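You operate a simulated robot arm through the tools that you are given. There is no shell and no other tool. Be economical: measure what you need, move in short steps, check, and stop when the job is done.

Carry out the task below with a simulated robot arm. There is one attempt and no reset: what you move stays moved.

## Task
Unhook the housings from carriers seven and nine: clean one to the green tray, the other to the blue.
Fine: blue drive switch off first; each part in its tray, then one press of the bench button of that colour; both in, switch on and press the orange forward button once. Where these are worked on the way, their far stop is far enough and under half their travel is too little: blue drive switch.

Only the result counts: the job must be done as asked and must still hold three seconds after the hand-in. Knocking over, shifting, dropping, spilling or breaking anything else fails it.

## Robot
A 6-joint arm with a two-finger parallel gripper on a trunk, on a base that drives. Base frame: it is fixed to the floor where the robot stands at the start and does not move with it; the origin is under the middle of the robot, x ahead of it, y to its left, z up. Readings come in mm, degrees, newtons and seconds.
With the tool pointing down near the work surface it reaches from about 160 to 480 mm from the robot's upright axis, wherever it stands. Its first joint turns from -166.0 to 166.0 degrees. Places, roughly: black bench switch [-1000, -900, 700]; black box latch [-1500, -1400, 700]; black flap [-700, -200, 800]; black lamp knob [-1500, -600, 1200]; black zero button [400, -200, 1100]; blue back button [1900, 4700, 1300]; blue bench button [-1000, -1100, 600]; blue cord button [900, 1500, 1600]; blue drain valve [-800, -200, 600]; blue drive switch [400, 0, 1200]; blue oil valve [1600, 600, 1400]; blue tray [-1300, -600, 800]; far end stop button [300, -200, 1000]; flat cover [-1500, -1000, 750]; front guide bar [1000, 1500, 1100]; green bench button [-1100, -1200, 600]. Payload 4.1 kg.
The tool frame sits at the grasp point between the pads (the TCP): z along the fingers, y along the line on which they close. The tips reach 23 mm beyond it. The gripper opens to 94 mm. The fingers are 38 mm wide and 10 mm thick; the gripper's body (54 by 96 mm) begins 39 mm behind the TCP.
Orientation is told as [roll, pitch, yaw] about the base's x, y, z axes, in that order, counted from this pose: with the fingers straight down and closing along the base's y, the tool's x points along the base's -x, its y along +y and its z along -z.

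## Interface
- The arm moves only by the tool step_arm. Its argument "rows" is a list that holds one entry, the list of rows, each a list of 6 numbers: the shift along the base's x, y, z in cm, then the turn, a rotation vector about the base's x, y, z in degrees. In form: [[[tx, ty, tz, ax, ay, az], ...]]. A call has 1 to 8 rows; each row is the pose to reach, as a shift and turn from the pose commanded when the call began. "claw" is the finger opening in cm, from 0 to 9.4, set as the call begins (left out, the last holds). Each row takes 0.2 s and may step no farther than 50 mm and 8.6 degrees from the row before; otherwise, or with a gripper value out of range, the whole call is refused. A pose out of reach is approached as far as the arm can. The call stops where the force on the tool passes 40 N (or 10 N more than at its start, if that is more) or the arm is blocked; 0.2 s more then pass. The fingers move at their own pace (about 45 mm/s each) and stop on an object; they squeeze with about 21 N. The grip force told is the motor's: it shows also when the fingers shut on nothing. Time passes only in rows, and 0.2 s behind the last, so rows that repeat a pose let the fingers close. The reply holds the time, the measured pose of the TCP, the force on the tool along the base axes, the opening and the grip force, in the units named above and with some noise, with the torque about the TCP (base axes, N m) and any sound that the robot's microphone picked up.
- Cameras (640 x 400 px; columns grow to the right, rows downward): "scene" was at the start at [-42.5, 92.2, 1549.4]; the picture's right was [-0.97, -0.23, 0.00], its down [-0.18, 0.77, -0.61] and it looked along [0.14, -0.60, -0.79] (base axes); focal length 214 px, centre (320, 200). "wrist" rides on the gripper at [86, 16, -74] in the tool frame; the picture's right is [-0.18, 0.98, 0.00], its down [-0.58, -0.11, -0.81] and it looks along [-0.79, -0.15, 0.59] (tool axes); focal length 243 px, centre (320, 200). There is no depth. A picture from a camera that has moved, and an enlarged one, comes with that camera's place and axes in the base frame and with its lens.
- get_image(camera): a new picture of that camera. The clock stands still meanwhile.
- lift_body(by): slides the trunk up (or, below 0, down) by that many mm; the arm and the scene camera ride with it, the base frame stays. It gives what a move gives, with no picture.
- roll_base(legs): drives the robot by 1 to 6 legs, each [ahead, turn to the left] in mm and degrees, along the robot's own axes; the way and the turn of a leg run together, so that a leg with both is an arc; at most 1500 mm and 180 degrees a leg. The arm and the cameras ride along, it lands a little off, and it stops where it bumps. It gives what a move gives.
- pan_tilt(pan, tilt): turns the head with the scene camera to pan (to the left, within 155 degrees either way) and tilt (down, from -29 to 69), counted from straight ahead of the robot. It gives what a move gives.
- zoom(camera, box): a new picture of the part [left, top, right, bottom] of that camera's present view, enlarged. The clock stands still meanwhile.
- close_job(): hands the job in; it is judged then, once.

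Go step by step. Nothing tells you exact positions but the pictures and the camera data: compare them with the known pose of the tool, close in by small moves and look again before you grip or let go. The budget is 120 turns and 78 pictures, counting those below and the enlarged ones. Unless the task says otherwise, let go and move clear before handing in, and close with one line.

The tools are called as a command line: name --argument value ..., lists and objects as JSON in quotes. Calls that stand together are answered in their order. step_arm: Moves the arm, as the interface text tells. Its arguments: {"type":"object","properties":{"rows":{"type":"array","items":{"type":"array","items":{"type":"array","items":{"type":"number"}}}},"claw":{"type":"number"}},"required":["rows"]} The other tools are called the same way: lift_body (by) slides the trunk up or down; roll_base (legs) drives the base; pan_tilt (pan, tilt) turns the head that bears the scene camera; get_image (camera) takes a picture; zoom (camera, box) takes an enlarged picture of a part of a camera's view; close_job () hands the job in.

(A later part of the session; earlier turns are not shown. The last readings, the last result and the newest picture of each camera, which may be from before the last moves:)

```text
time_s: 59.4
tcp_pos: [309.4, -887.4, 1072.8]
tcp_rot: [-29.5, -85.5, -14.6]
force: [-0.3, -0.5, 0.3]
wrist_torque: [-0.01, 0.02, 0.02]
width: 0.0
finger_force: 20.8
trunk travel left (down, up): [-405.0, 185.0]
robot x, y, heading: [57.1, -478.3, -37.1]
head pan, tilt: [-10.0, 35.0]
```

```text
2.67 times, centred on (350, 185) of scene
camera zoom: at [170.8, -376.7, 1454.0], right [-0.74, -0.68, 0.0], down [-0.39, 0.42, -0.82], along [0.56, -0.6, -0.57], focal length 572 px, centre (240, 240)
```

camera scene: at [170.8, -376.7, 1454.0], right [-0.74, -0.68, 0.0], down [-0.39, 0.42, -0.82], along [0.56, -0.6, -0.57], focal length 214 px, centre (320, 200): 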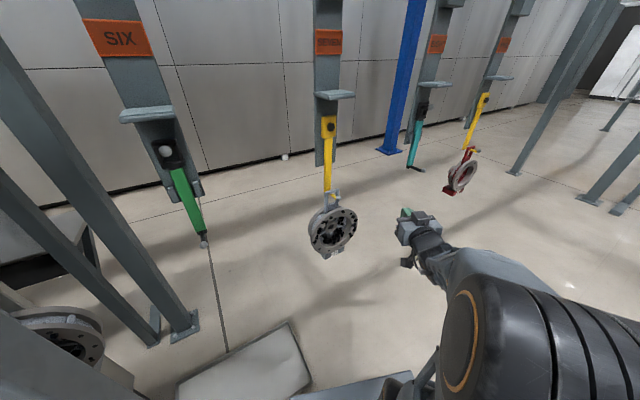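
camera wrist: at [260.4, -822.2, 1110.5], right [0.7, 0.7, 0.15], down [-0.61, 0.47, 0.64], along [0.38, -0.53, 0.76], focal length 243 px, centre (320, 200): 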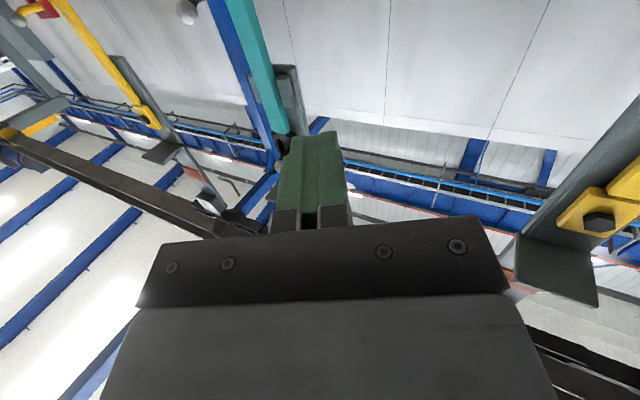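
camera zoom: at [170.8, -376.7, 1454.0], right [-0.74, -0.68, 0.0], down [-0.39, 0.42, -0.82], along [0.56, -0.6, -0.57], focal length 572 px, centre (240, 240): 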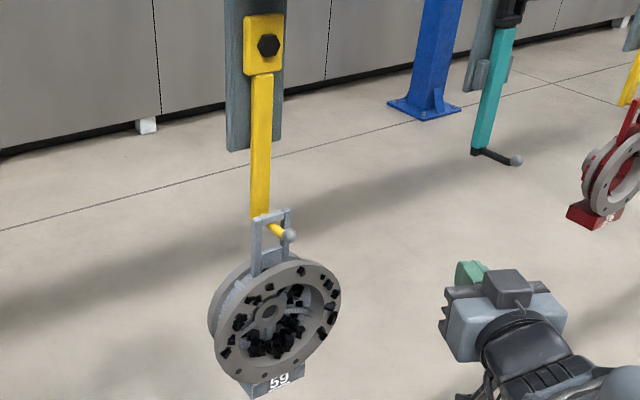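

Seven's ring centre is about (450, -722, 1035), with the loop at z≈1130 above it; the pin sticks out toward -x. I back off 130 mm, and turn the tool to face it with open fingers.

roll_base --legs '[[-130, 0]]'

step_arm --rows '[[[2, 2.1, 1.2, 0, 0, 7.4], [4, 4.2, 2.4, 0, 0, 14.8], [6, 6.4, 3.6, 0, 0, 22.2], [8, 8.6, 4.8, 0, 0, 29.6], [9.5, 10.7, 5.7, 0, 0, 37]]]' --claw 7.5

get_image --camera "wrist"

get_image --camera "scene"

```text
time_s: 60.7
tcp_pos: [206.2, -807.3, 1073.1]
tcp_rot: [-29.5, -85.5, -14.7]
force: [0.3, 0.3, 0.7]
wrist_torque: [-0.01, 0.01, -0.01]
width: 0.0
finger_force: 21.0
trunk travel left (down, up): [-405.0, 185.0]
robot x, y, heading: [-45.9, -400.4, -37.6]
head pan, tilt: [-10.0, 35.0]
```

```text
time_s: 61.9
tcp_pos: [300.2, -700.3, 1130.3]
tcp_rot: [-28.8, -85.5, 21.9]
force: [0.1, 0.5, 0.4]
wrist_torque: [-0.01, -0.01, 0.02]
width: 75.0
finger_force: 0.2
trunk travel left (down, up): [-405.0, 185.0]
robot x, y, heading: [-50.2, -397.9, -37.5]
head pan, tilt: [-10.0, 35.0]
```

```text
45 pictures are left
camera wrist: at [221.6, -678.1, 1047.1], right [0.13, 0.98, 0.15], down [-0.77, 0.01, 0.64], along [0.63, -0.2, 0.75], focal length 243 px, centre (320, 200)
```

wrist: 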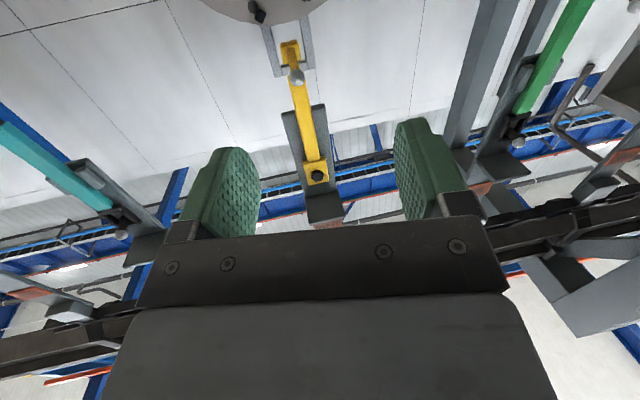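

```text
44 pictures are left
camera scene: at [66.7, -297.2, 1454.0], right [-0.74, -0.68, 0.0], down [-0.39, 0.42, -0.82], along [0.56, -0.6, -0.57], focal length 214 px, centre (320, 200)
```

scene: 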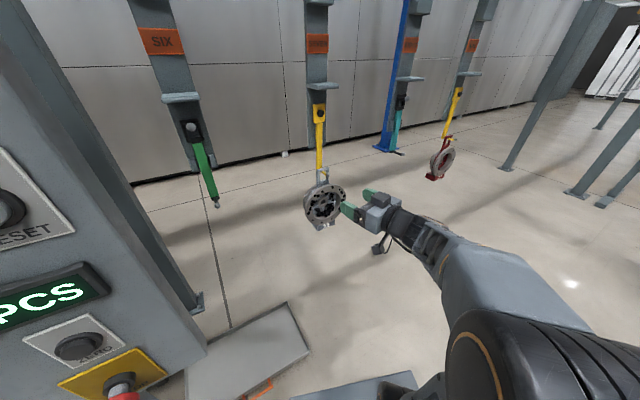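

Good view: the loop and pin ball are ahead of the fingers. I zoom with the scene camera to get the loop's depth.

zoom --camera "scene" --box '[280, 140, 400, 250]'

zoom --camera "wrist" --box '[220, 0, 380, 120]'

```text
3.64 times, centred on (340, 195) of scene
camera zoom: at [66.7, -297.2, 1454.0], right [-0.74, -0.68, 0.0], down [-0.39, 0.42, -0.82], along [0.56, -0.6, -0.57], focal length 780 px, centre (247, 218)
```

zoom: 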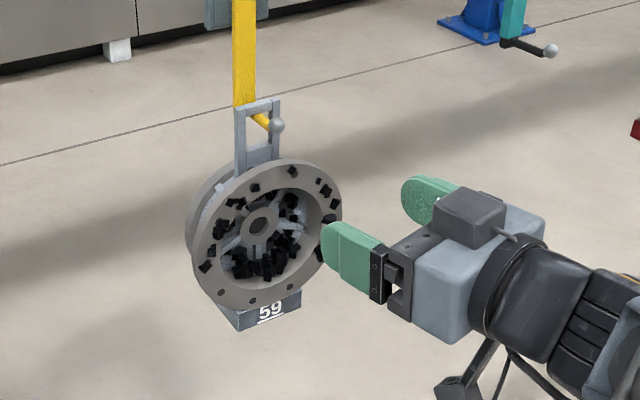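

```text
3.33 times, centred on (300, 60) of wrist
camera zoom: at [221.6, -678.1, 1047.1], right [0.13, 0.98, 0.15], down [-0.77, 0.01, 0.64], along [0.63, -0.2, 0.75], focal length 809 px, centre (387, 667)
```

zoom: 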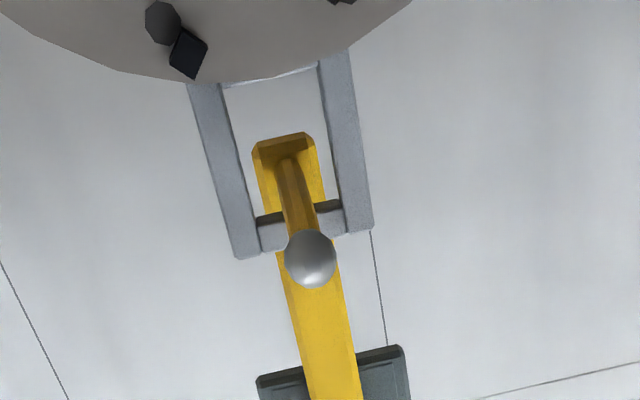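

Loop top corners triangulate to (473, -776, 1149) and (487, -734, 1149), with the pin at az 162°. I set tool yaw to -18° and move to 90 mm before the loop.

step_arm --rows '[[[4, -1.2, 0, 0, 0, -5.5], [8.7, -2.5, 0, 0, 0, -11], [8.7, -2.5, 0, 0, 0, -11]]]' --claw 7.5

zoom --camera "wrist" --box '[180, 0, 460, 220]'

```text
time_s: 62.7
tcp_pos: [387.4, -725.2, 1128.4]
tcp_rot: [-29.2, -85.5, 11.0]
force: [0.8, -0.5, -1.0]
wrist_torque: [0.0, 0.03, 0.02]
width: 75.0
finger_force: 0.0
trunk travel left (down, up): [-405.0, 185.0]
robot x, y, heading: [-44.8, -398.3, -37.3]
head pan, tilt: [-10.0, 35.0]
```

```text
1.82 times, centred on (320, 110) of wrist
camera zoom: at [315.1, -688.7, 1047.0], right [0.32, 0.94, 0.15], down [-0.75, 0.16, 0.64], along [0.58, -0.31, 0.76], focal length 441 px, centre (320, 364)
```

zoom: 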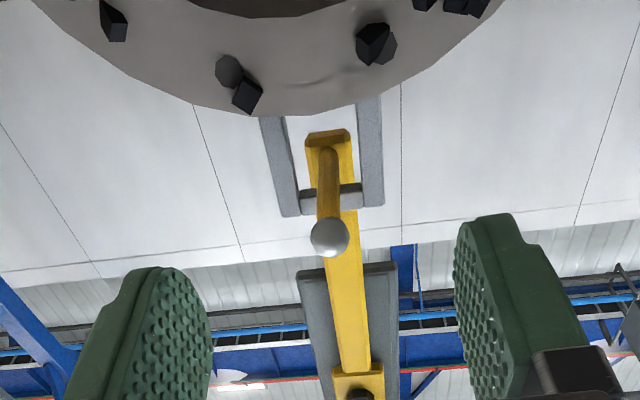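

Well centred. I advance to the loop and close.

step_arm --rows '[[[3, -0.95, 0.1, 0, 0, 0], [6, -1.9, 0.2, 0, 0, 0], [8.5, -2.7, 0.2, 0, 0, 0]]]' --claw 7.5

get_image --camera "wrist"

zoom --camera "scene" --box '[280, 140, 400, 250]'

```text
time_s: 63.5
tcp_pos: [472.5, -752.3, 1132.0]
tcp_rot: [-29.7, -85.5, 11.6]
force: [0.0, 0.8, 0.4]
wrist_torque: [0.02, -0.01, 0.01]
width: 75.2
finger_force: 0.0
trunk travel left (down, up): [-405.0, 185.0]
robot x, y, heading: [-47.3, -397.6, -37.5]
head pan, tilt: [-10.0, 35.0]
```

```text
40 pictures are left
camera wrist: at [399.7, -715.7, 1049.6], right [0.32, 0.94, 0.15], down [-0.75, 0.16, 0.64], along [0.58, -0.31, 0.76], focal length 243 px, centre (320, 200)
```

wrist: 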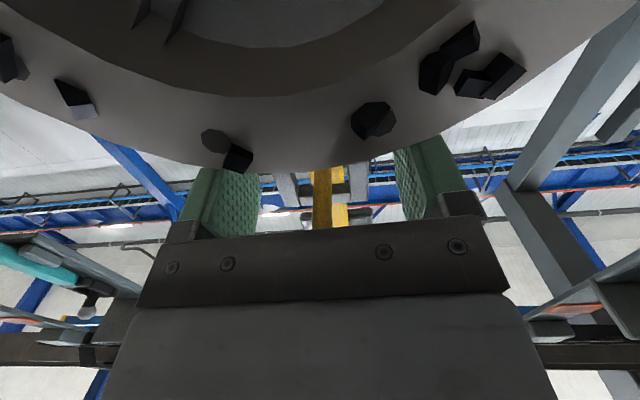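

```text
3.64 times, centred on (340, 195) of scene
camera zoom: at [66.7, -297.2, 1454.0], right [-0.74, -0.68, 0.0], down [-0.39, 0.42, -0.82], along [0.56, -0.6, -0.57], focal length 780 px, centre (247, 218)
```

zoom: 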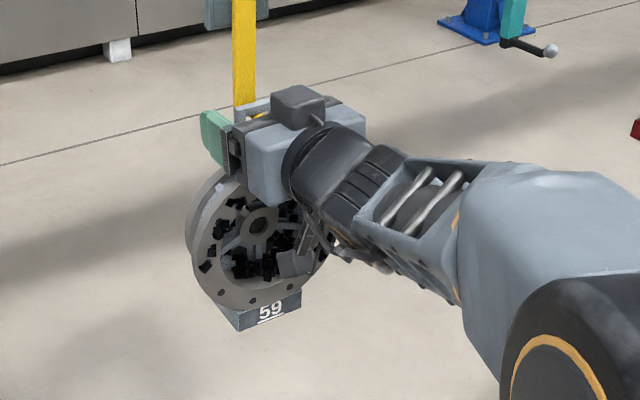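

The loop sits between the pads. I close, then lift a little.

step_arm --rows '[[[0, 0, 0, 0, 0, 0], [0, 0, 0, 0, 0, 0], [0, 0, 0, 0, 0, 0]]]' --claw 2

step_arm --rows '[[[0, 0, 0.6, 0, 0, 0], [0, 0, 1.2, 0, 0, 0], [0, 0, 1.8, 0, 0, 0]]]'

zoom --camera "scene" --box '[280, 140, 400, 250]'

```text
time_s: 64.3
tcp_pos: [470.7, -752.5, 1131.7]
tcp_rot: [-29.6, -85.4, 11.5]
force: [-0.1, 0.6, 0.7]
wrist_torque: [0.03, 0.01, -0.03]
width: 43.6
finger_force: 20.7
trunk travel left (down, up): [-405.0, 185.0]
robot x, y, heading: [-49.2, -397.4, -37.3]
head pan, tilt: [-10.0, 35.0]
```

```text
time_s: 65.1
tcp_pos: [472.3, -752.9, 1149.1]
tcp_rot: [-28.8, -85.5, 10.6]
force: [-0.5, 0.0, -6.2]
wrist_torque: [0.05, 0.02, 0.05]
width: 44.0
finger_force: 21.1
trunk travel left (down, up): [-405.0, 185.0]
robot x, y, heading: [-45.6, -399.6, -37.3]
head pan, tilt: [-10.0, 35.0]
```

```text
3.64 times, centred on (340, 195) of scene
camera zoom: at [67.1, -297.5, 1453.9], right [-0.74, -0.68, 0.0], down [-0.39, 0.42, -0.82], along [0.55, -0.6, -0.57], focal length 780 px, centre (247, 218)
```

zoom: 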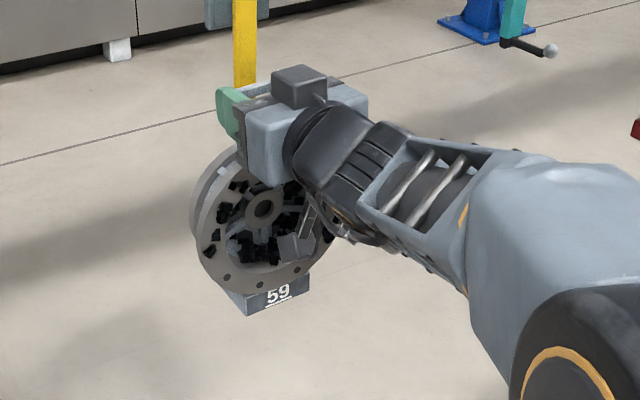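

The part is free on the grip (about 6 N). I pull it outward along the pin.

step_arm --rows '[[[-2.4, 0.78, 0, 0, 0, 0], [-4.8, 1.56, 0, 0, 0, 0], [-7.2, 2.34, 0, 0, 0, 0], [-10.5, 3.4, 0, 0, 0, 0], [-14, 4.5, 0, 0, 0, 0]]]'

get_image --camera "scene"

```text
time_s: 66.3
tcp_pos: [331.5, -707.3, 1148.8]
tcp_rot: [-29.0, -85.5, 10.7]
force: [0.2, 0.3, -6.2]
wrist_torque: [-0.01, -0.01, -0.02]
width: 43.9
finger_force: 21.4
trunk travel left (down, up): [-405.0, 185.0]
robot x, y, heading: [-44.5, -402.1, -37.4]
head pan, tilt: [-10.0, 35.0]
```

```text
37 pictures are left
camera scene: at [66.9, -297.4, 1454.0], right [-0.74, -0.68, 0.0], down [-0.39, 0.42, -0.82], along [0.55, -0.6, -0.57], focal length 214 px, centre (320, 200)
```

scene: 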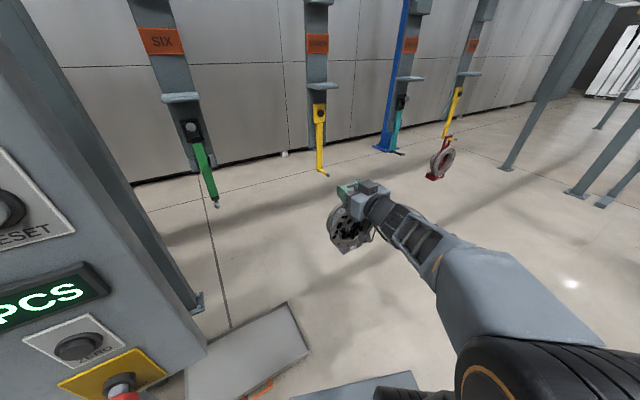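

Seven is unhooked; it goes to the blue tray. I turn right towards the bench and look at the trays.

roll_base --legs '[[0, -150]]'

pan_tilt --pan 5 --tilt 28

get_image --camera "scene"

```text
time_s: 72.9
tcp_pos: [-527.4, -316.3, 1150.6]
tcp_rot: [-29.1, -85.5, -139.8]
force: [-0.7, -0.6, -6.4]
wrist_torque: [-0.01, -0.02, 0.0]
width: 44.0
finger_force: 20.9
trunk travel left (down, up): [-405.0, 185.0]
robot x, y, heading: [-47.9, -404.8, 171.8]
head pan, tilt: [-10.0, 35.0]
```

```text
time_s: 73.7
tcp_pos: [-526.5, -314.0, 1149.3]
tcp_rot: [-28.9, -85.5, -140.0]
force: [1.1, 0.6, -7.2]
wrist_torque: [0.03, -0.04, 0.03]
width: 43.7
finger_force: 20.9
trunk travel left (down, up): [-405.0, 185.0]
robot x, y, heading: [-43.2, -403.0, 171.9]
head pan, tilt: [5.0, 28.0]
```

```text
36 pictures are left
camera scene: at [-101.8, -569.4, 1464.9], right [0.05, 1.0, 0.0], down [0.47, -0.03, -0.88], along [-0.88, 0.05, -0.47], focal length 214 px, centre (320, 200)
```

scene: 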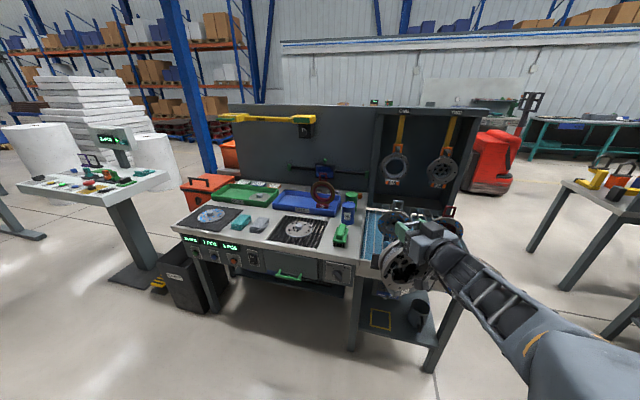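

I see the bench with green and blue trays at its back, button panel on the front. I zoom for details.

zoom --camera "scene" --box '[165, 165, 375, 295]'

```text
3.05 times, centred on (270, 230) of scene
camera zoom: at [-101.8, -569.4, 1464.9], right [0.05, 1.0, 0.0], down [0.47, -0.03, -0.88], along [-0.88, 0.05, -0.47], focal length 654 px, centre (472, 109)
```

zoom: 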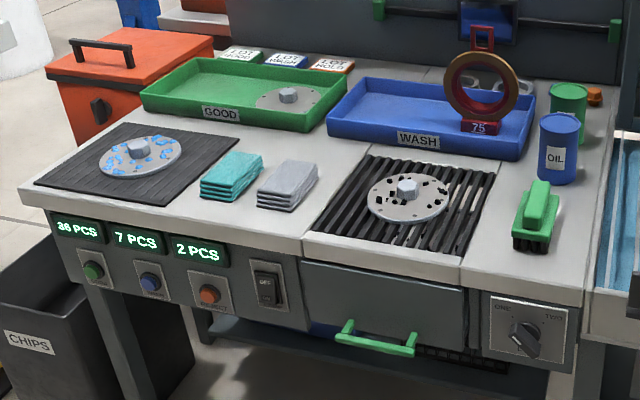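

Blue "WASH" tray has its left half free; green "GOOD" tray holds a flat cover at its right. I raise the trunk and move closer for a second view.

lift_body --by 100

roll_base --legs '[[0, 45], [300, 0], [0, -45]]'

pan_tilt --pan -5 --tilt 35

get_image --camera "scene"

```text
time_s: 75.0
tcp_pos: [-527.4, -314.2, 1249.5]
tcp_rot: [-29.0, -85.5, -139.9]
force: [-0.3, 0.5, -6.0]
wrist_torque: [0.0, -0.02, -0.02]
width: 43.9
finger_force: 21.3
trunk travel left (down, up): [-505.0, 85.0]
robot x, y, heading: [-42.4, -398.6, 172.0]
head pan, tilt: [5.0, 28.0]
```

```text
time_s: 81.2
tcp_pos: [-768.6, -491.3, 1251.4]
tcp_rot: [-29.0, -85.5, -140.3]
force: [-0.3, -0.8, -6.3]
wrist_torque: [0.04, -0.04, -0.01]
width: 44.0
finger_force: 20.7
trunk travel left (down, up): [-505.0, 85.0]
robot x, y, heading: [-285.8, -580.7, 171.5]
head pan, tilt: [5.0, 28.0]
```

```text
time_s: 81.9
tcp_pos: [-767.5, -491.9, 1249.9]
tcp_rot: [-28.7, -85.5, -140.7]
force: [-1.0, 0.1, -5.9]
wrist_torque: [-0.01, -0.01, 0.01]
width: 43.7
finger_force: 20.7
trunk travel left (down, up): [-505.0, 85.0]
robot x, y, heading: [-284.5, -578.3, 171.4]
head pan, tilt: [-5.0, 35.0]
```

```text
34 pictures are left
camera scene: at [-338.8, -733.6, 1554.0], right [0.23, 0.97, 0.0], down [0.56, -0.13, -0.82], along [-0.8, 0.19, -0.57], focal length 214 px, centre (320, 200)
```

scene: 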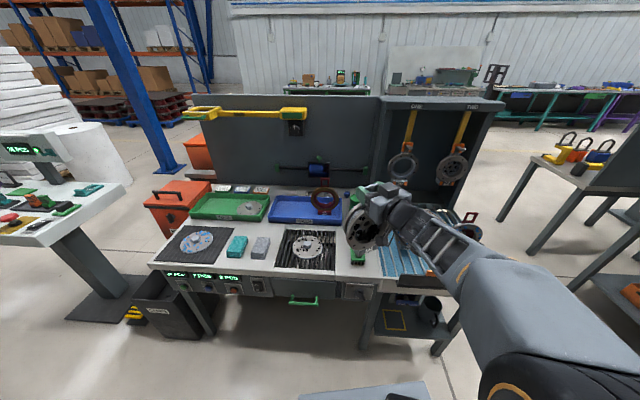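

The tray's front label is near (-1242, -609, 789), about 330 mm behind the bench edge. I look straight down ahead to judge how close the base can go.

pan_tilt --pan 0 --tilt 69

get_image --camera "scene"

```text
time_s: 82.9
tcp_pos: [-768.3, -491.5, 1249.5]
tcp_rot: [-28.9, -85.5, -140.4]
force: [0.3, -0.3, -5.1]
wrist_torque: [0.0, -0.04, 0.02]
width: 43.5
finger_force: 20.9
trunk travel left (down, up): [-505.0, 85.0]
robot x, y, heading: [-286.3, -576.5, 171.3]
head pan, tilt: [0.0, 68.8]
```

```text
33 pictures are left
camera scene: at [-308.5, -745.9, 1510.4], right [0.15, 0.99, 0.0], down [0.92, -0.14, -0.36], along [-0.36, 0.05, -0.93], focal length 214 px, centre (320, 200)
```

scene: 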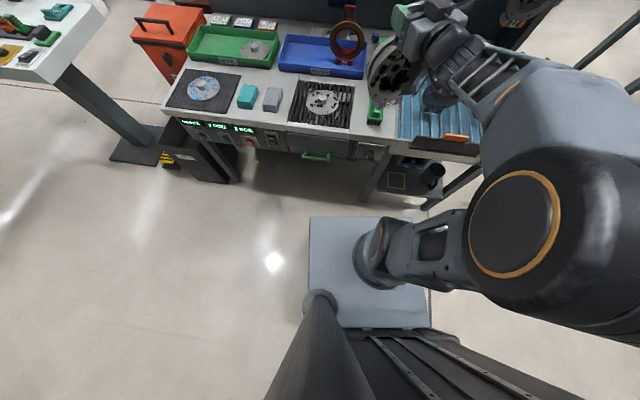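

The arm-mount platform reaches about 180 mm ahead of the axis. I drive to a stand about 260 mm off the bench edge, left of the target.

roll_base --legs '[[0, 48], [560, 0], [0, -58]]'

get_image --camera "scene"

```text
time_s: 90.8
tcp_pos: [-1179.0, -765.2, 1248.8]
tcp_rot: [-28.8, -85.5, -150.4]
force: [-0.6, 0.0, -5.2]
wrist_torque: [-0.03, -0.03, -0.02]
width: 43.9
finger_force: 21.1
trunk travel left (down, up): [-505.0, 85.0]
robot x, y, heading: [-722.4, -932.6, 161.4]
head pan, tilt: [0.0, 68.8]
```

```text
32 pictures are left
camera scene: at [-770.5, -1095.2, 1510.3], right [0.32, 0.95, 0.0], down [0.88, -0.29, -0.36], along [-0.34, 0.11, -0.93], focal length 214 px, centre (320, 200)
```

scene: 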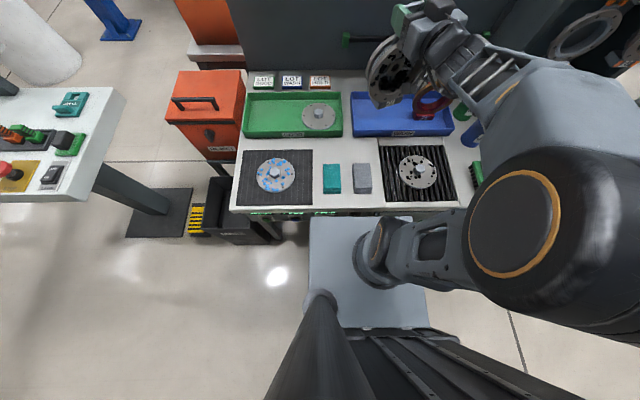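

The stand is good. Blue tray corners come to about FL (-1253, -806), FR (-1125, -414), BL (-1461, -729). Target is (-1312, -689); I lower and extend in steps.

step_arm --rows '[[[-2, 1, -3, 0, 0, -5.3], [-4, 2, -6.5, 0, 0, -10.6], [-6, 3, -10, 0, 0, -16], [-8.5, 4.5, -13, 0, 0, -16], [-11, 6, -14, 0, 0, -16], [-13.3, 7.6, -15, 0, 0, -16]]]'

pan_tilt --pan -10 --tilt 45

get_image --camera "scene"

```text
time_s: 92.2
tcp_pos: [-1312.8, -688.6, 1098.8]
tcp_rot: [-28.3, -85.4, -166.5]
force: [0.3, -0.4, -5.0]
wrist_torque: [-0.01, -0.05, -0.02]
width: 43.8
finger_force: 21.4
out of reach, approached as far as the arm can: row 3, 4, 5
trunk travel left (down, up): [-505.0, 85.0]
robot x, y, heading: [-723.9, -931.8, 161.6]
head pan, tilt: [0.0, 68.8]
```

```text
time_s: 93.1
tcp_pos: [-1310.8, -688.2, 1099.3]
tcp_rot: [-28.1, -85.4, -166.8]
force: [-0.6, -0.8, -5.7]
wrist_torque: [-0.05, -0.05, 0.0]
width: 43.9
finger_force: 21.1
trunk travel left (down, up): [-505.0, 85.0]
robot x, y, heading: [-720.5, -935.9, 161.9]
head pan, tilt: [-10.0, 45.0]
```

```text
31 pictures are left
camera scene: at [-789.2, -1074.2, 1539.1], right [0.48, 0.88, 0.0], down [0.62, -0.34, -0.71], along [-0.62, 0.34, -0.71], focal length 214 px, centre (320, 200)
```

scene: 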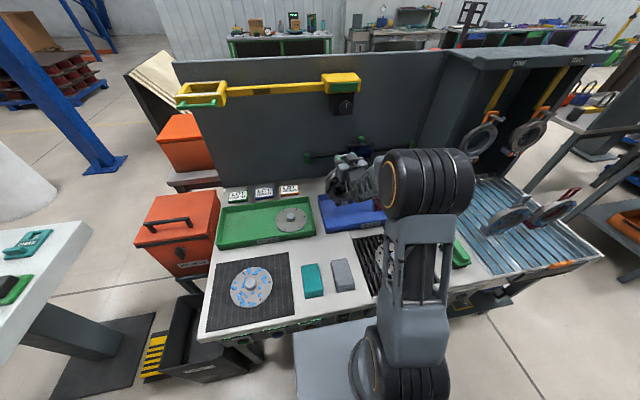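

The TCP reached the spot over the tray. I zoom in, also with the wrist camera.

zoom --camera "scene" --box '[300, 130, 420, 250]'

get_image --camera "wrist"

```text
3.33 times, centred on (360, 190) of scene
camera zoom: at [-789.2, -1074.2, 1539.1], right [0.48, 0.88, 0.0], down [0.62, -0.34, -0.71], along [-0.62, 0.34, -0.71], focal length 715 px, centre (187, 233)
```

zoom: 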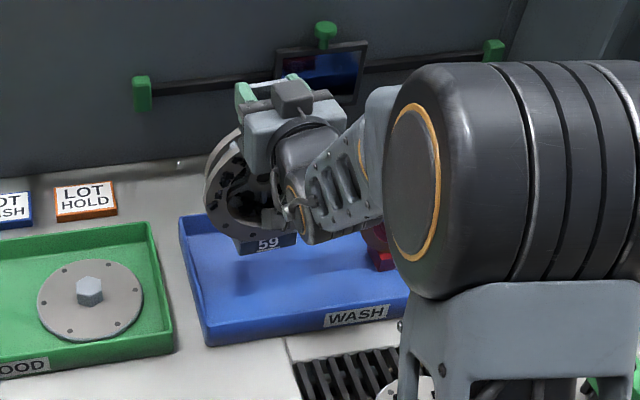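

```text
29 pictures are left
camera wrist: at [-1237.0, -722.7, 1017.8], right [-0.26, -0.95, 0.15], down [0.76, -0.11, 0.64], along [-0.59, 0.28, 0.75], focal length 243 px, centre (320, 200)
```

wrist: 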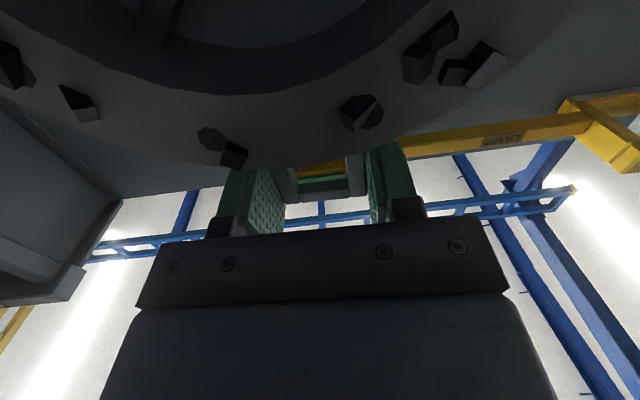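

The foot bottom is near z 878, so about 95 mm to go. I lower 75 mm, then creep.

step_arm --rows '[[[0, 0, -3, 0, 0, 0], [0, 0, -6, 0, 0, 0], [0, 0, -7.5, 0, 0, 0]]]'

step_arm --rows '[[[0, 0, -0.4, 0, 0, 0], [0, 0, -0.8, 0, 0, 0]]]'

zoom --camera "scene" --box '[300, 150, 420, 250]'

```text
time_s: 93.9
tcp_pos: [-1313.8, -677.4, 1031.2]
tcp_rot: [-11.2, -85.8, 176.5]
force: [0.7, 0.7, -5.2]
wrist_torque: [-0.03, -0.02, 0.06]
width: 44.0
finger_force: 20.6
out of reach, approached as far as the arm can: row 1, 2, 3
trunk travel left (down, up): [-505.0, 85.0]
robot x, y, heading: [-721.7, -935.7, 161.6]
head pan, tilt: [-10.0, 45.0]
```

```text
time_s: 94.5
tcp_pos: [-1316.6, -672.6, 1030.2]
tcp_rot: [-12.6, -85.8, 177.7]
force: [0.4, -0.3, -5.1]
wrist_torque: [-0.04, -0.02, 0.03]
width: 44.0
finger_force: 20.9
out of reach, approached as far as the arm can: row 1, 2
trunk travel left (down, up): [-505.0, 85.0]
robot x, y, heading: [-723.0, -933.1, 161.5]
head pan, tilt: [-10.0, 45.0]
```

```text
4.00 times, centred on (360, 200) of scene
camera zoom: at [-789.2, -1074.1, 1539.2], right [0.48, 0.88, 0.0], down [0.62, -0.34, -0.71], along [-0.62, 0.34, -0.71], focal length 858 px, centre (160, 200)
```

zoom: 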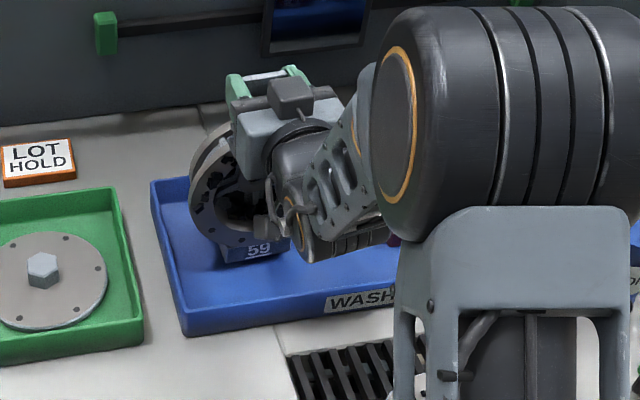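

The arm can't go lower in this pose, but the trunk can. I lower the trunk in small steps, watching the force.

lift_body --by -18

lift_body --by -6

```text
time_s: 95.2
tcp_pos: [-1317.4, -671.9, 1015.9]
tcp_rot: [-14.3, -86.2, 179.3]
force: [-1.8, 1.0, 13.9]
wrist_torque: [-0.44, 0.38, -0.03]
width: 43.3
finger_force: 21.2
trunk travel left (down, up): [-487.0, 103.0]
robot x, y, heading: [-718.9, -936.3, 161.7]
head pan, tilt: [-10.0, 45.0]
```

```text
time_s: 95.7
tcp_pos: [-1316.3, -673.5, 1006.2]
tcp_rot: [-12.9, -86.0, 177.8]
force: [-0.5, 0.1, 11.6]
wrist_torque: [-0.46, 0.54, -0.02]
width: 43.9
finger_force: 21.3
trunk travel left (down, up): [-481.0, 109.0]
robot x, y, heading: [-720.1, -934.9, 161.5]
head pan, tilt: [-10.0, 45.0]
```

There is contact now (about +12 N against −5 before). I check that the foot is flat.

zoom --camera "scene" --box '[320, 150, 420, 240]'

get_image --camera "wrist"

```text
4.44 times, centred on (370, 195) of scene
camera zoom: at [-787.5, -1074.7, 1515.1], right [0.48, 0.88, 0.0], down [0.62, -0.34, -0.71], along [-0.62, 0.34, -0.71], focal length 953 px, centre (98, 222)
```

zoom: 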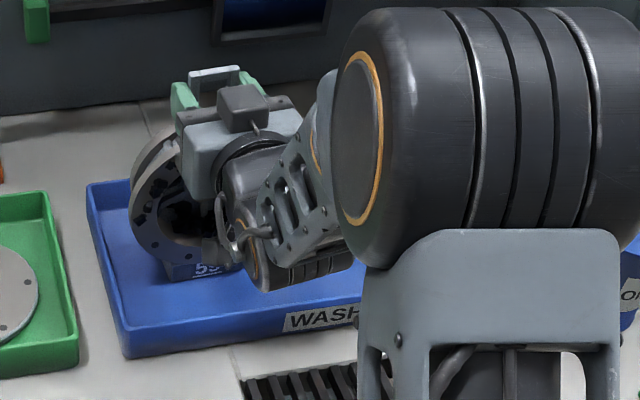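

```text
26 pictures are left
camera wrist: at [-1241.8, -708.7, 925.6], right [-0.27, -0.95, 0.17], down [0.76, -0.1, 0.64], along [-0.59, 0.3, 0.75], focal length 243 px, centre (320, 200)
```

wrist: 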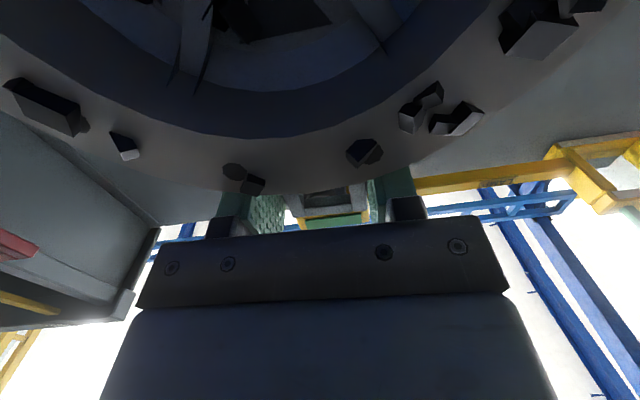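

The part rests on the tray floor (it slid up slightly in the grip). I open, raise by the trunk, and back away.

step_arm --rows '[[[0, 0, 0, 0, 0, 0], [0, 0, 0, 0, 0, 0], [0, 0, 0, 0, 0, 0]]]' --claw 7.4

lift_body --by 20

zoom --camera "scene" --box '[320, 150, 420, 240]'

```text
time_s: 96.5
tcp_pos: [-1316.1, -672.7, 1006.2]
tcp_rot: [-12.6, -85.7, 177.7]
force: [-0.1, -0.4, 0.3]
wrist_torque: [0.02, 0.01, 0.03]
width: 74.0
finger_force: 0.1
trunk travel left (down, up): [-481.0, 109.0]
robot x, y, heading: [-719.3, -935.5, 161.7]
head pan, tilt: [-10.0, 45.0]
```

```text
time_s: 97.2
tcp_pos: [-1316.4, -672.9, 1027.9]
tcp_rot: [-12.8, -85.8, 177.7]
force: [-0.5, 0.6, 0.2]
wrist_torque: [0.02, -0.01, 0.0]
width: 73.9
finger_force: 0.0
trunk travel left (down, up): [-501.0, 89.0]
robot x, y, heading: [-719.6, -936.0, 161.5]
head pan, tilt: [-10.0, 45.0]
```

```text
4.44 times, centred on (370, 195) of scene
camera zoom: at [-788.7, -1074.4, 1535.2], right [0.48, 0.88, 0.0], down [0.62, -0.34, -0.71], along [-0.62, 0.34, -0.71], focal length 953 px, centre (98, 222)
```

zoom: 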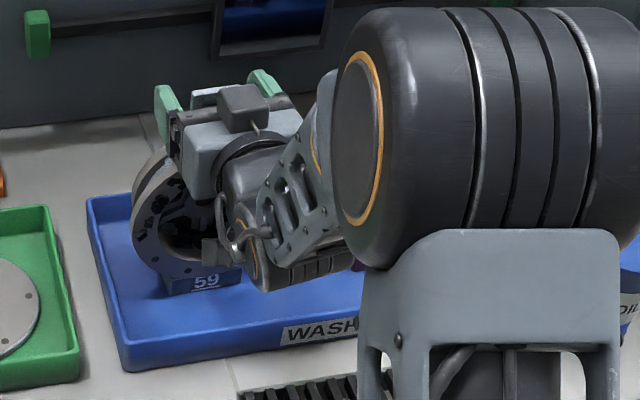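

It stands upright. I retreat by driving the base straight back.

roll_base --legs '[[-220, 0]]'

pan_tilt --pan 5 --tilt 45

get_image --camera "scene"

```text
time_s: 98.9
tcp_pos: [-1107.6, -742.7, 1027.1]
tcp_rot: [-12.8, -85.8, 177.8]
force: [-0.7, -0.5, -0.1]
wrist_torque: [-0.01, -0.01, -0.02]
width: 73.9
finger_force: 0.0
trunk travel left (down, up): [-501.0, 89.0]
robot x, y, heading: [-515.9, -1005.7, 161.6]
head pan, tilt: [-10.0, 45.0]
```

```text
time_s: 99.6
tcp_pos: [-1107.4, -742.0, 1027.0]
tcp_rot: [-12.8, -85.8, 177.9]
force: [-1.0, -0.2, 0.6]
wrist_torque: [-0.02, 0.05, 0.02]
width: 73.7
finger_force: 0.0
trunk travel left (down, up): [-501.0, 89.0]
robot x, y, heading: [-515.0, -1005.8, 161.6]
head pan, tilt: [5.0, 45.0]
```

```text
24 pictures are left
camera scene: at [-587.4, -1163.7, 1535.2], right [0.23, 0.97, 0.0], down [0.69, -0.16, -0.71], along [-0.69, 0.16, -0.71], focal length 214 px, centre (320, 200)
```

scene: 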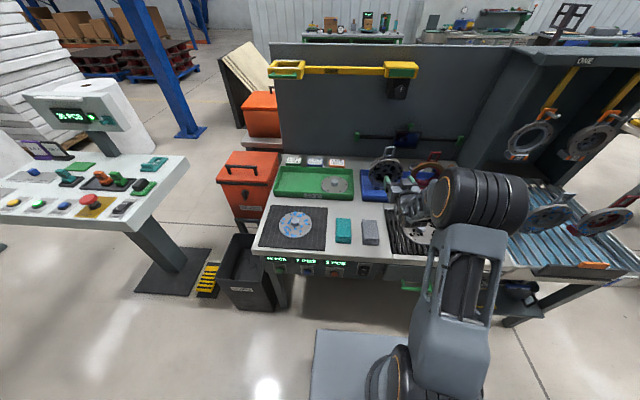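

Seven stands in the blue tray. Now the blue bench button, near (-1042, -1115, 621). I retract the arm, close the claw, and drive to a stand before the buttons.

step_arm --rows '[[[3.8, -1.2, 2, 0, 0, 0], [7.6, -2.4, 4, 0, 0, 0], [7.6, -2.4, 7, 0, 0, 0]]]' --claw 0

roll_base --legs '[[0, 124.4], [452, 0], [0, -126]]'

lift_body --by -460

pan_tilt --pan 10 --tilt 35

get_image --camera "scene"

get_image --camera "wrist"

```text
time_s: 100.4
tcp_pos: [-1031.9, -766.5, 1096.0]
tcp_rot: [-12.9, -85.8, 177.9]
force: [-0.2, -0.3, 0.2]
wrist_torque: [0.0, 0.0, 0.02]
width: 3.1
finger_force: 0.2
trunk travel left (down, up): [-501.0, 89.0]
robot x, y, heading: [-509.3, -1011.0, 161.3]
head pan, tilt: [5.0, 45.0]
```

```text
time_s: 113.6
tcp_pos: [-903.2, -1199.0, 1096.7]
tcp_rot: [-12.8, -85.9, 177.9]
force: [0.1, 0.6, -0.4]
wrist_torque: [0.0, 0.02, 0.0]
width: 0.0
finger_force: 21.1
trunk travel left (down, up): [-501.0, 89.0]
robot x, y, heading: [-387.1, -1435.1, 161.6]
head pan, tilt: [5.0, 45.0]
```

```text
refused: -460 is not a number from -400 to 400
```

```text
time_s: 114.3
tcp_pos: [-902.2, -1198.8, 1096.4]
tcp_rot: [-12.8, -85.9, 178.0]
force: [0.9, -0.2, -0.4]
wrist_torque: [0.01, 0.04, 0.02]
width: 0.0
finger_force: 20.7
trunk travel left (down, up): [-501.0, 89.0]
robot x, y, heading: [-383.8, -1435.3, 161.8]
head pan, tilt: [10.0, 35.0]
```

```text
23 pictures are left
camera scene: at [-465.1, -1600.7, 1549.9], right [0.14, 0.99, 0.0], down [0.57, -0.08, -0.82], along [-0.81, 0.12, -0.57], focal length 214 px, centre (320, 200)
```

scene: 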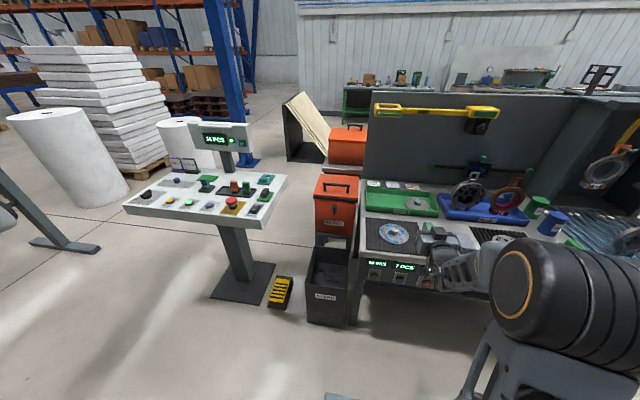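

```text
22 pictures are left
camera wrist: at [-828.5, -1234.0, 1014.7], right [-0.26, -0.95, 0.17], down [0.76, -0.1, 0.64], along [-0.59, 0.3, 0.75], focal length 243 px, centre (320, 200)
```

wrist: 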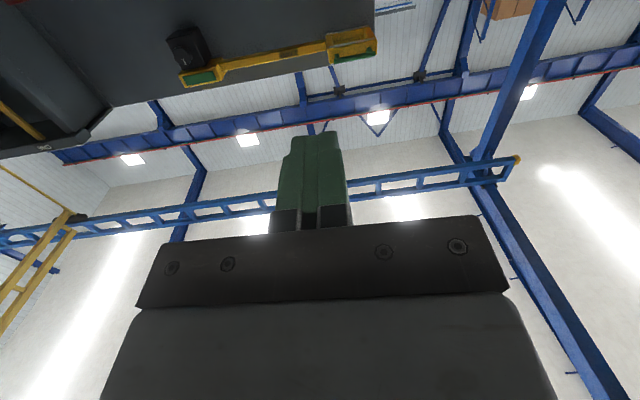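

I lower the trunk in two goes to button height and look.

lift_body --by -400

lift_body --by -75

get_image --camera "wrist"

get_image --camera "scene"

```text
time_s: 118.1
tcp_pos: [-901.8, -1199.3, 697.0]
tcp_rot: [-12.7, -85.8, 178.0]
force: [0.2, -0.9, -0.3]
wrist_torque: [0.0, -0.03, 0.0]
width: 0.0
finger_force: 21.2
trunk travel left (down, up): [-101.0, 489.0]
robot x, y, heading: [-379.6, -1437.2, 161.9]
head pan, tilt: [10.0, 35.0]
```

```text
time_s: 119.2
tcp_pos: [-902.7, -1198.9, 621.6]
tcp_rot: [-12.9, -85.8, 178.0]
force: [-0.9, 0.4, 0.2]
wrist_torque: [0.0, 0.01, 0.02]
width: 0.0
finger_force: 21.1
trunk travel left (down, up): [-26.0, 564.0]
robot x, y, heading: [-383.6, -1437.7, 161.8]
head pan, tilt: [10.0, 35.0]
```

```text
21 pictures are left
camera wrist: at [-828.5, -1234.0, 539.7], right [-0.26, -0.95, 0.17], down [0.76, -0.1, 0.64], along [-0.59, 0.3, 0.75], focal length 243 px, centre (320, 200)
```

wrist: 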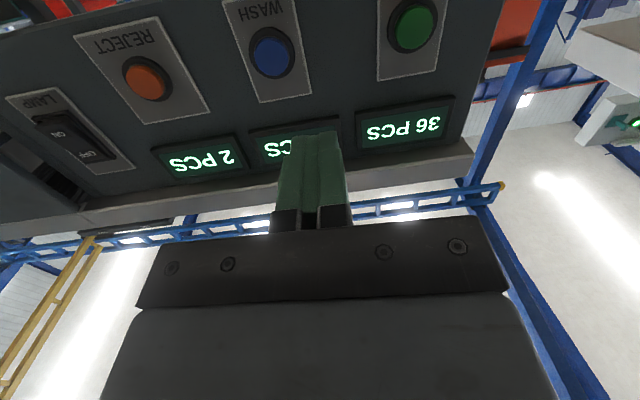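

```text
20 pictures are left
camera scene: at [-465.2, -1600.7, 1075.0], right [0.14, 0.99, 0.0], down [0.57, -0.08, -0.82], along [-0.81, 0.12, -0.57], focal length 214 px, centre (320, 200)
```

scene: 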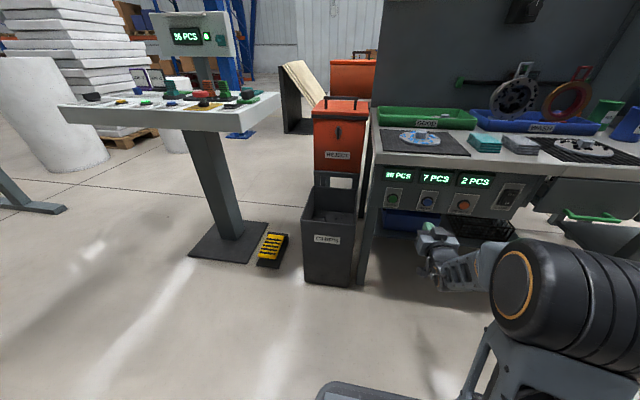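

Blue button at (-1051, -1108, 614), green at (-1082, -1229, 614). I shift the arm and drive 110 mm forward to stand off 80 mm from the blue one.

step_arm --rows '[[[1.7, 1.8, -0.3, 0, 0, 0], [3.3, 3.6, -0.6, 0, 0, 0]]]'

roll_base --legs '[[110, 0]]'

get_image --camera "wrist"

```text
time_s: 119.8
tcp_pos: [-869.7, -1161.7, 614.4]
tcp_rot: [-12.7, -85.8, 177.8]
force: [1.3, 0.1, 0.5]
wrist_torque: [-0.01, 0.03, 0.0]
width: 0.1
finger_force: 21.1
trunk travel left (down, up): [-26.0, 564.0]
robot x, y, heading: [-384.7, -1434.9, 161.9]
head pan, tilt: [10.0, 35.0]
```

```text
time_s: 121.0
tcp_pos: [-973.9, -1128.0, 615.0]
tcp_rot: [-12.8, -85.8, 177.9]
force: [-0.1, 0.4, 0.1]
wrist_torque: [-0.02, 0.02, 0.01]
width: 0.0
finger_force: 20.7
trunk travel left (down, up): [-26.0, 564.0]
robot x, y, heading: [-490.9, -1402.0, 161.9]
head pan, tilt: [10.0, 35.0]
```

```text
19 pictures are left
camera wrist: at [-900.4, -1163.4, 533.5], right [-0.26, -0.95, 0.17], down [0.76, -0.1, 0.64], along [-0.59, 0.3, 0.75], focal length 243 px, centre (320, 200)
```

wrist: 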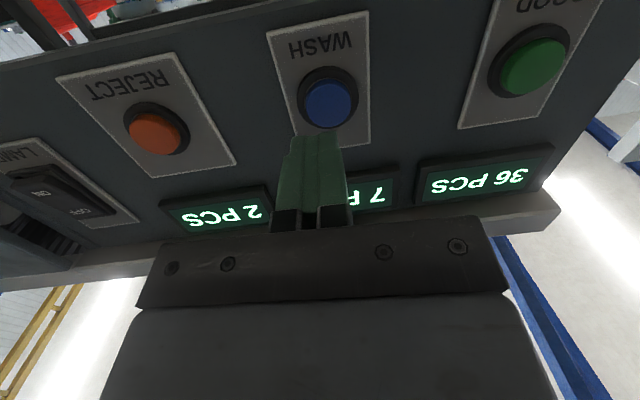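

Aligned within a few mm. I advance to nearly touch, then press in small increments.

step_arm --rows '[[[-2.2, 0.3, -0.1, 0, 0, 0], [-4.3, 0.9, -0.1, 0, 0, 0]]]'

step_arm --rows '[[[-0.4, 0.1, 0, 0, 0, 0], [-0.8, 0.2, 0, 0, 0, 0]]]'

```text
time_s: 121.6
tcp_pos: [-1017.6, -1119.1, 615.7]
tcp_rot: [-12.6, -85.9, 177.7]
force: [1.2, 0.2, 0.1]
wrist_torque: [0.0, -0.02, -0.01]
width: 0.0
finger_force: 21.0
trunk travel left (down, up): [-26.0, 564.0]
robot x, y, heading: [-489.2, -1398.6, 161.8]
head pan, tilt: [10.0, 35.0]
```

```text
time_s: 122.2
tcp_pos: [-1023.4, -1116.4, 615.2]
tcp_rot: [-12.3, -85.8, 177.5]
force: [23.3, -7.5, 1.5]
wrist_torque: [0.14, 0.36, 0.0]
width: 0.0
finger_force: 21.1
trunk travel left (down, up): [-26.0, 564.0]
robot x, y, heading: [-488.4, -1399.3, 161.7]
head pan, tilt: [10.0, 35.0]
heard: click
```

Click heard: the blue button is pressed. I back off and check the counter.

step_arm --rows '[[[2, -0.5, 0, 0, 0, 0], [5, -1.3, 0, 0, 0, 0], [8, -2, 0, 0, 0, 0]]]'

zoom --camera "wrist" --box '[140, 60, 560, 240]'

```text
time_s: 123.0
tcp_pos: [-945.7, -1138.1, 614.4]
tcp_rot: [-13.0, -85.8, 178.2]
force: [-0.1, -0.6, 0.1]
wrist_torque: [-0.03, 0.02, 0.0]
width: 0.0
finger_force: 21.7
trunk travel left (down, up): [-26.0, 564.0]
robot x, y, heading: [-488.8, -1400.5, 161.9]
head pan, tilt: [10.0, 35.0]
```

```text
1.52 times, centred on (350, 150) of wrist
camera zoom: at [-871.7, -1173.0, 532.8], right [-0.26, -0.95, 0.17], down [0.76, -0.1, 0.64], along [-0.59, 0.3, 0.75], focal length 370 px, centre (274, 276)
```

zoom: 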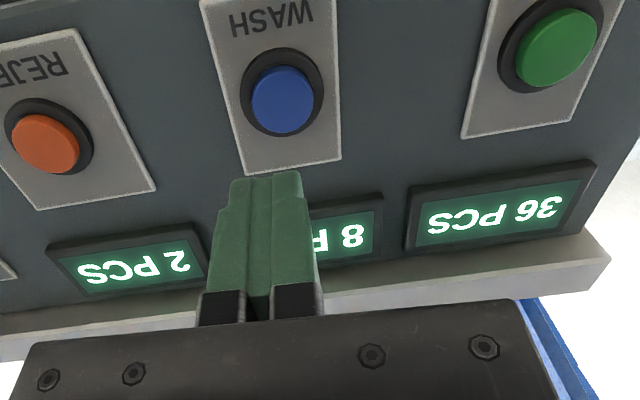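

Counter went to 8. Nine should sit at loop ≈ (293, -1342, 1149), same orientation as seven. I back off, raise the trunk, and drive to a stand for it.

roll_base --legs '[[-150, 0]]'

lift_body --by 400

lift_body --by 115

roll_base --legs '[[0, -69], [517, 0], [0, -115]]'

pan_tilt --pan -10 --tilt 30

get_image --camera "scene"

```text
time_s: 124.4
tcp_pos: [-803.7, -1184.0, 613.5]
tcp_rot: [-12.7, -85.8, 177.9]
force: [-0.5, 0.0, 0.1]
wrist_torque: [0.03, 0.0, -0.03]
width: 0.0
finger_force: 20.7
trunk travel left (down, up): [-26.0, 564.0]
robot x, y, heading: [-348.0, -1450.3, 161.7]
head pan, tilt: [10.0, 35.0]
```

```text
time_s: 128.2
tcp_pos: [-802.4, -1184.8, 1015.1]
tcp_rot: [-12.8, -85.7, 177.9]
force: [-0.2, 0.6, -1.2]
wrist_torque: [0.01, 0.01, 0.0]
width: 0.1
finger_force: 21.1
trunk travel left (down, up): [-426.0, 164.0]
robot x, y, heading: [-346.5, -1446.3, 162.0]
head pan, tilt: [10.0, 35.0]
```

```text
time_s: 129.7
tcp_pos: [-803.6, -1183.2, 1129.8]
tcp_rot: [-12.7, -85.8, 177.9]
force: [0.5, 0.1, 0.1]
wrist_torque: [-0.01, -0.02, -0.03]
width: 0.0
finger_force: 20.5
trunk travel left (down, up): [-541.0, 49.0]
robot x, y, heading: [-350.4, -1447.5, 161.9]
head pan, tilt: [10.0, 35.0]
```

```text
time_s: 140.5
tcp_pos: [64.3, -1232.2, 1129.3]
tcp_rot: [-12.8, -85.8, -6.9]
force: [1.0, 0.5, -0.8]
wrist_torque: [0.01, -0.02, 0.01]
width: 0.1
finger_force: 21.0
trunk travel left (down, up): [-541.0, 49.0]
robot x, y, heading: [-371.0, -932.9, -23.0]
head pan, tilt: [10.0, 35.0]
```

```text
time_s: 141.4
tcp_pos: [64.8, -1230.7, 1128.6]
tcp_rot: [-12.9, -85.8, -6.8]
force: [0.6, -0.3, -0.7]
wrist_torque: [0.02, -0.03, -0.01]
width: 0.0
finger_force: 20.8
trunk travel left (down, up): [-541.0, 49.0]
robot x, y, heading: [-366.5, -929.4, -23.1]
head pan, tilt: [-10.0, 30.0]
```

```text
17 pictures are left
camera scene: at [-284.6, -804.8, 1597.8], right [-0.54, -0.84, 0.0], down [-0.42, 0.27, -0.87], along [0.73, -0.47, -0.5], focal length 214 px, centre (320, 200)
```

scene: 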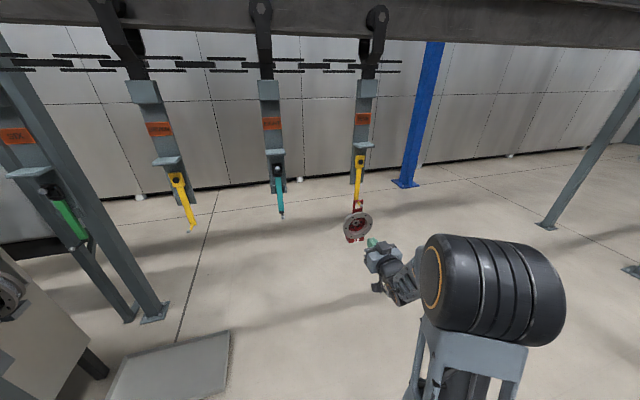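

Nine is where expected. I zoom to check it is clean, then drive 110 mm closer with the fingers open.

zoom --camera "scene" --box '[320, 180, 400, 260]'

roll_base --legs '[[110, 0]]'

step_arm --rows '[[[0, 0, 0, 0, 0, 0], [0, 0, 0, 0, 0, 0], [0, 0, 0, 0, 0, 0], [0, 0, 0, 0, 0, 0]]]' --claw 7.5

get_image --camera "wrist"

```text
5.00 times, centred on (360, 220) of scene
camera zoom: at [-284.6, -804.8, 1597.8], right [-0.54, -0.84, 0.0], down [-0.42, 0.27, -0.87], along [0.73, -0.47, -0.5], focal length 1072 px, centre (120, 100)
```

zoom: 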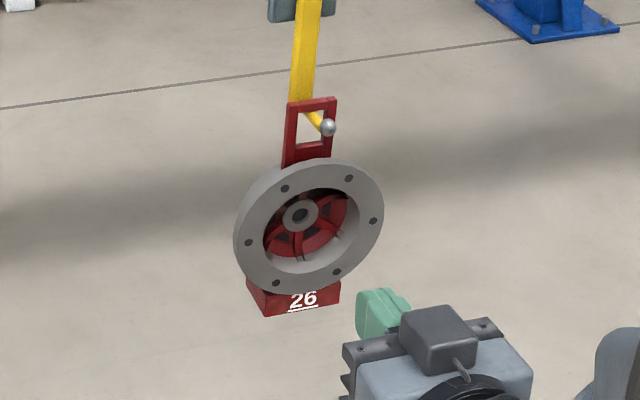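

```text
time_s: 142.6
tcp_pos: [164.6, -1274.4, 1127.9]
tcp_rot: [-12.7, -85.7, -6.9]
force: [0.7, -1.0, 0.2]
wrist_torque: [0.01, 0.01, 0.02]
width: 0.0
finger_force: 20.9
trunk travel left (down, up): [-541.0, 49.0]
robot x, y, heading: [-269.6, -973.9, -22.5]
head pan, tilt: [-10.0, 30.0]
```

```text
time_s: 143.6
tcp_pos: [166.1, -1273.4, 1128.6]
tcp_rot: [-12.7, -85.8, -6.8]
force: [0.4, 0.3, -0.2]
wrist_torque: [-0.01, -0.05, -0.04]
width: 75.2
finger_force: 0.1
trunk travel left (down, up): [-541.0, 49.0]
robot x, y, heading: [-270.9, -975.9, -22.9]
head pan, tilt: [-10.0, 30.0]
```

```text
15 pictures are left
camera wrist: at [94.7, -1233.5, 1047.7], right [0.34, 0.92, 0.17], down [-0.75, 0.16, 0.64], along [0.56, -0.34, 0.75], focal length 243 px, centre (320, 200)
```

wrist: 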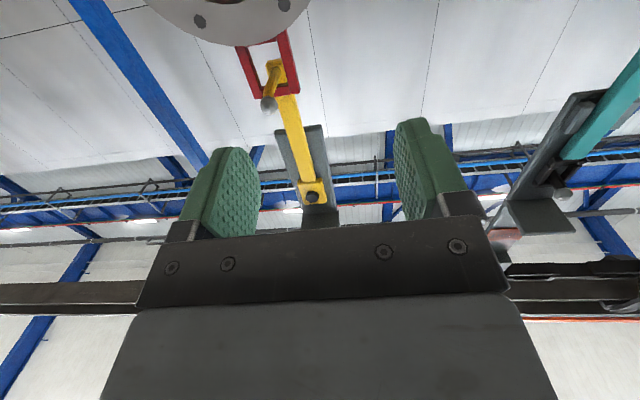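

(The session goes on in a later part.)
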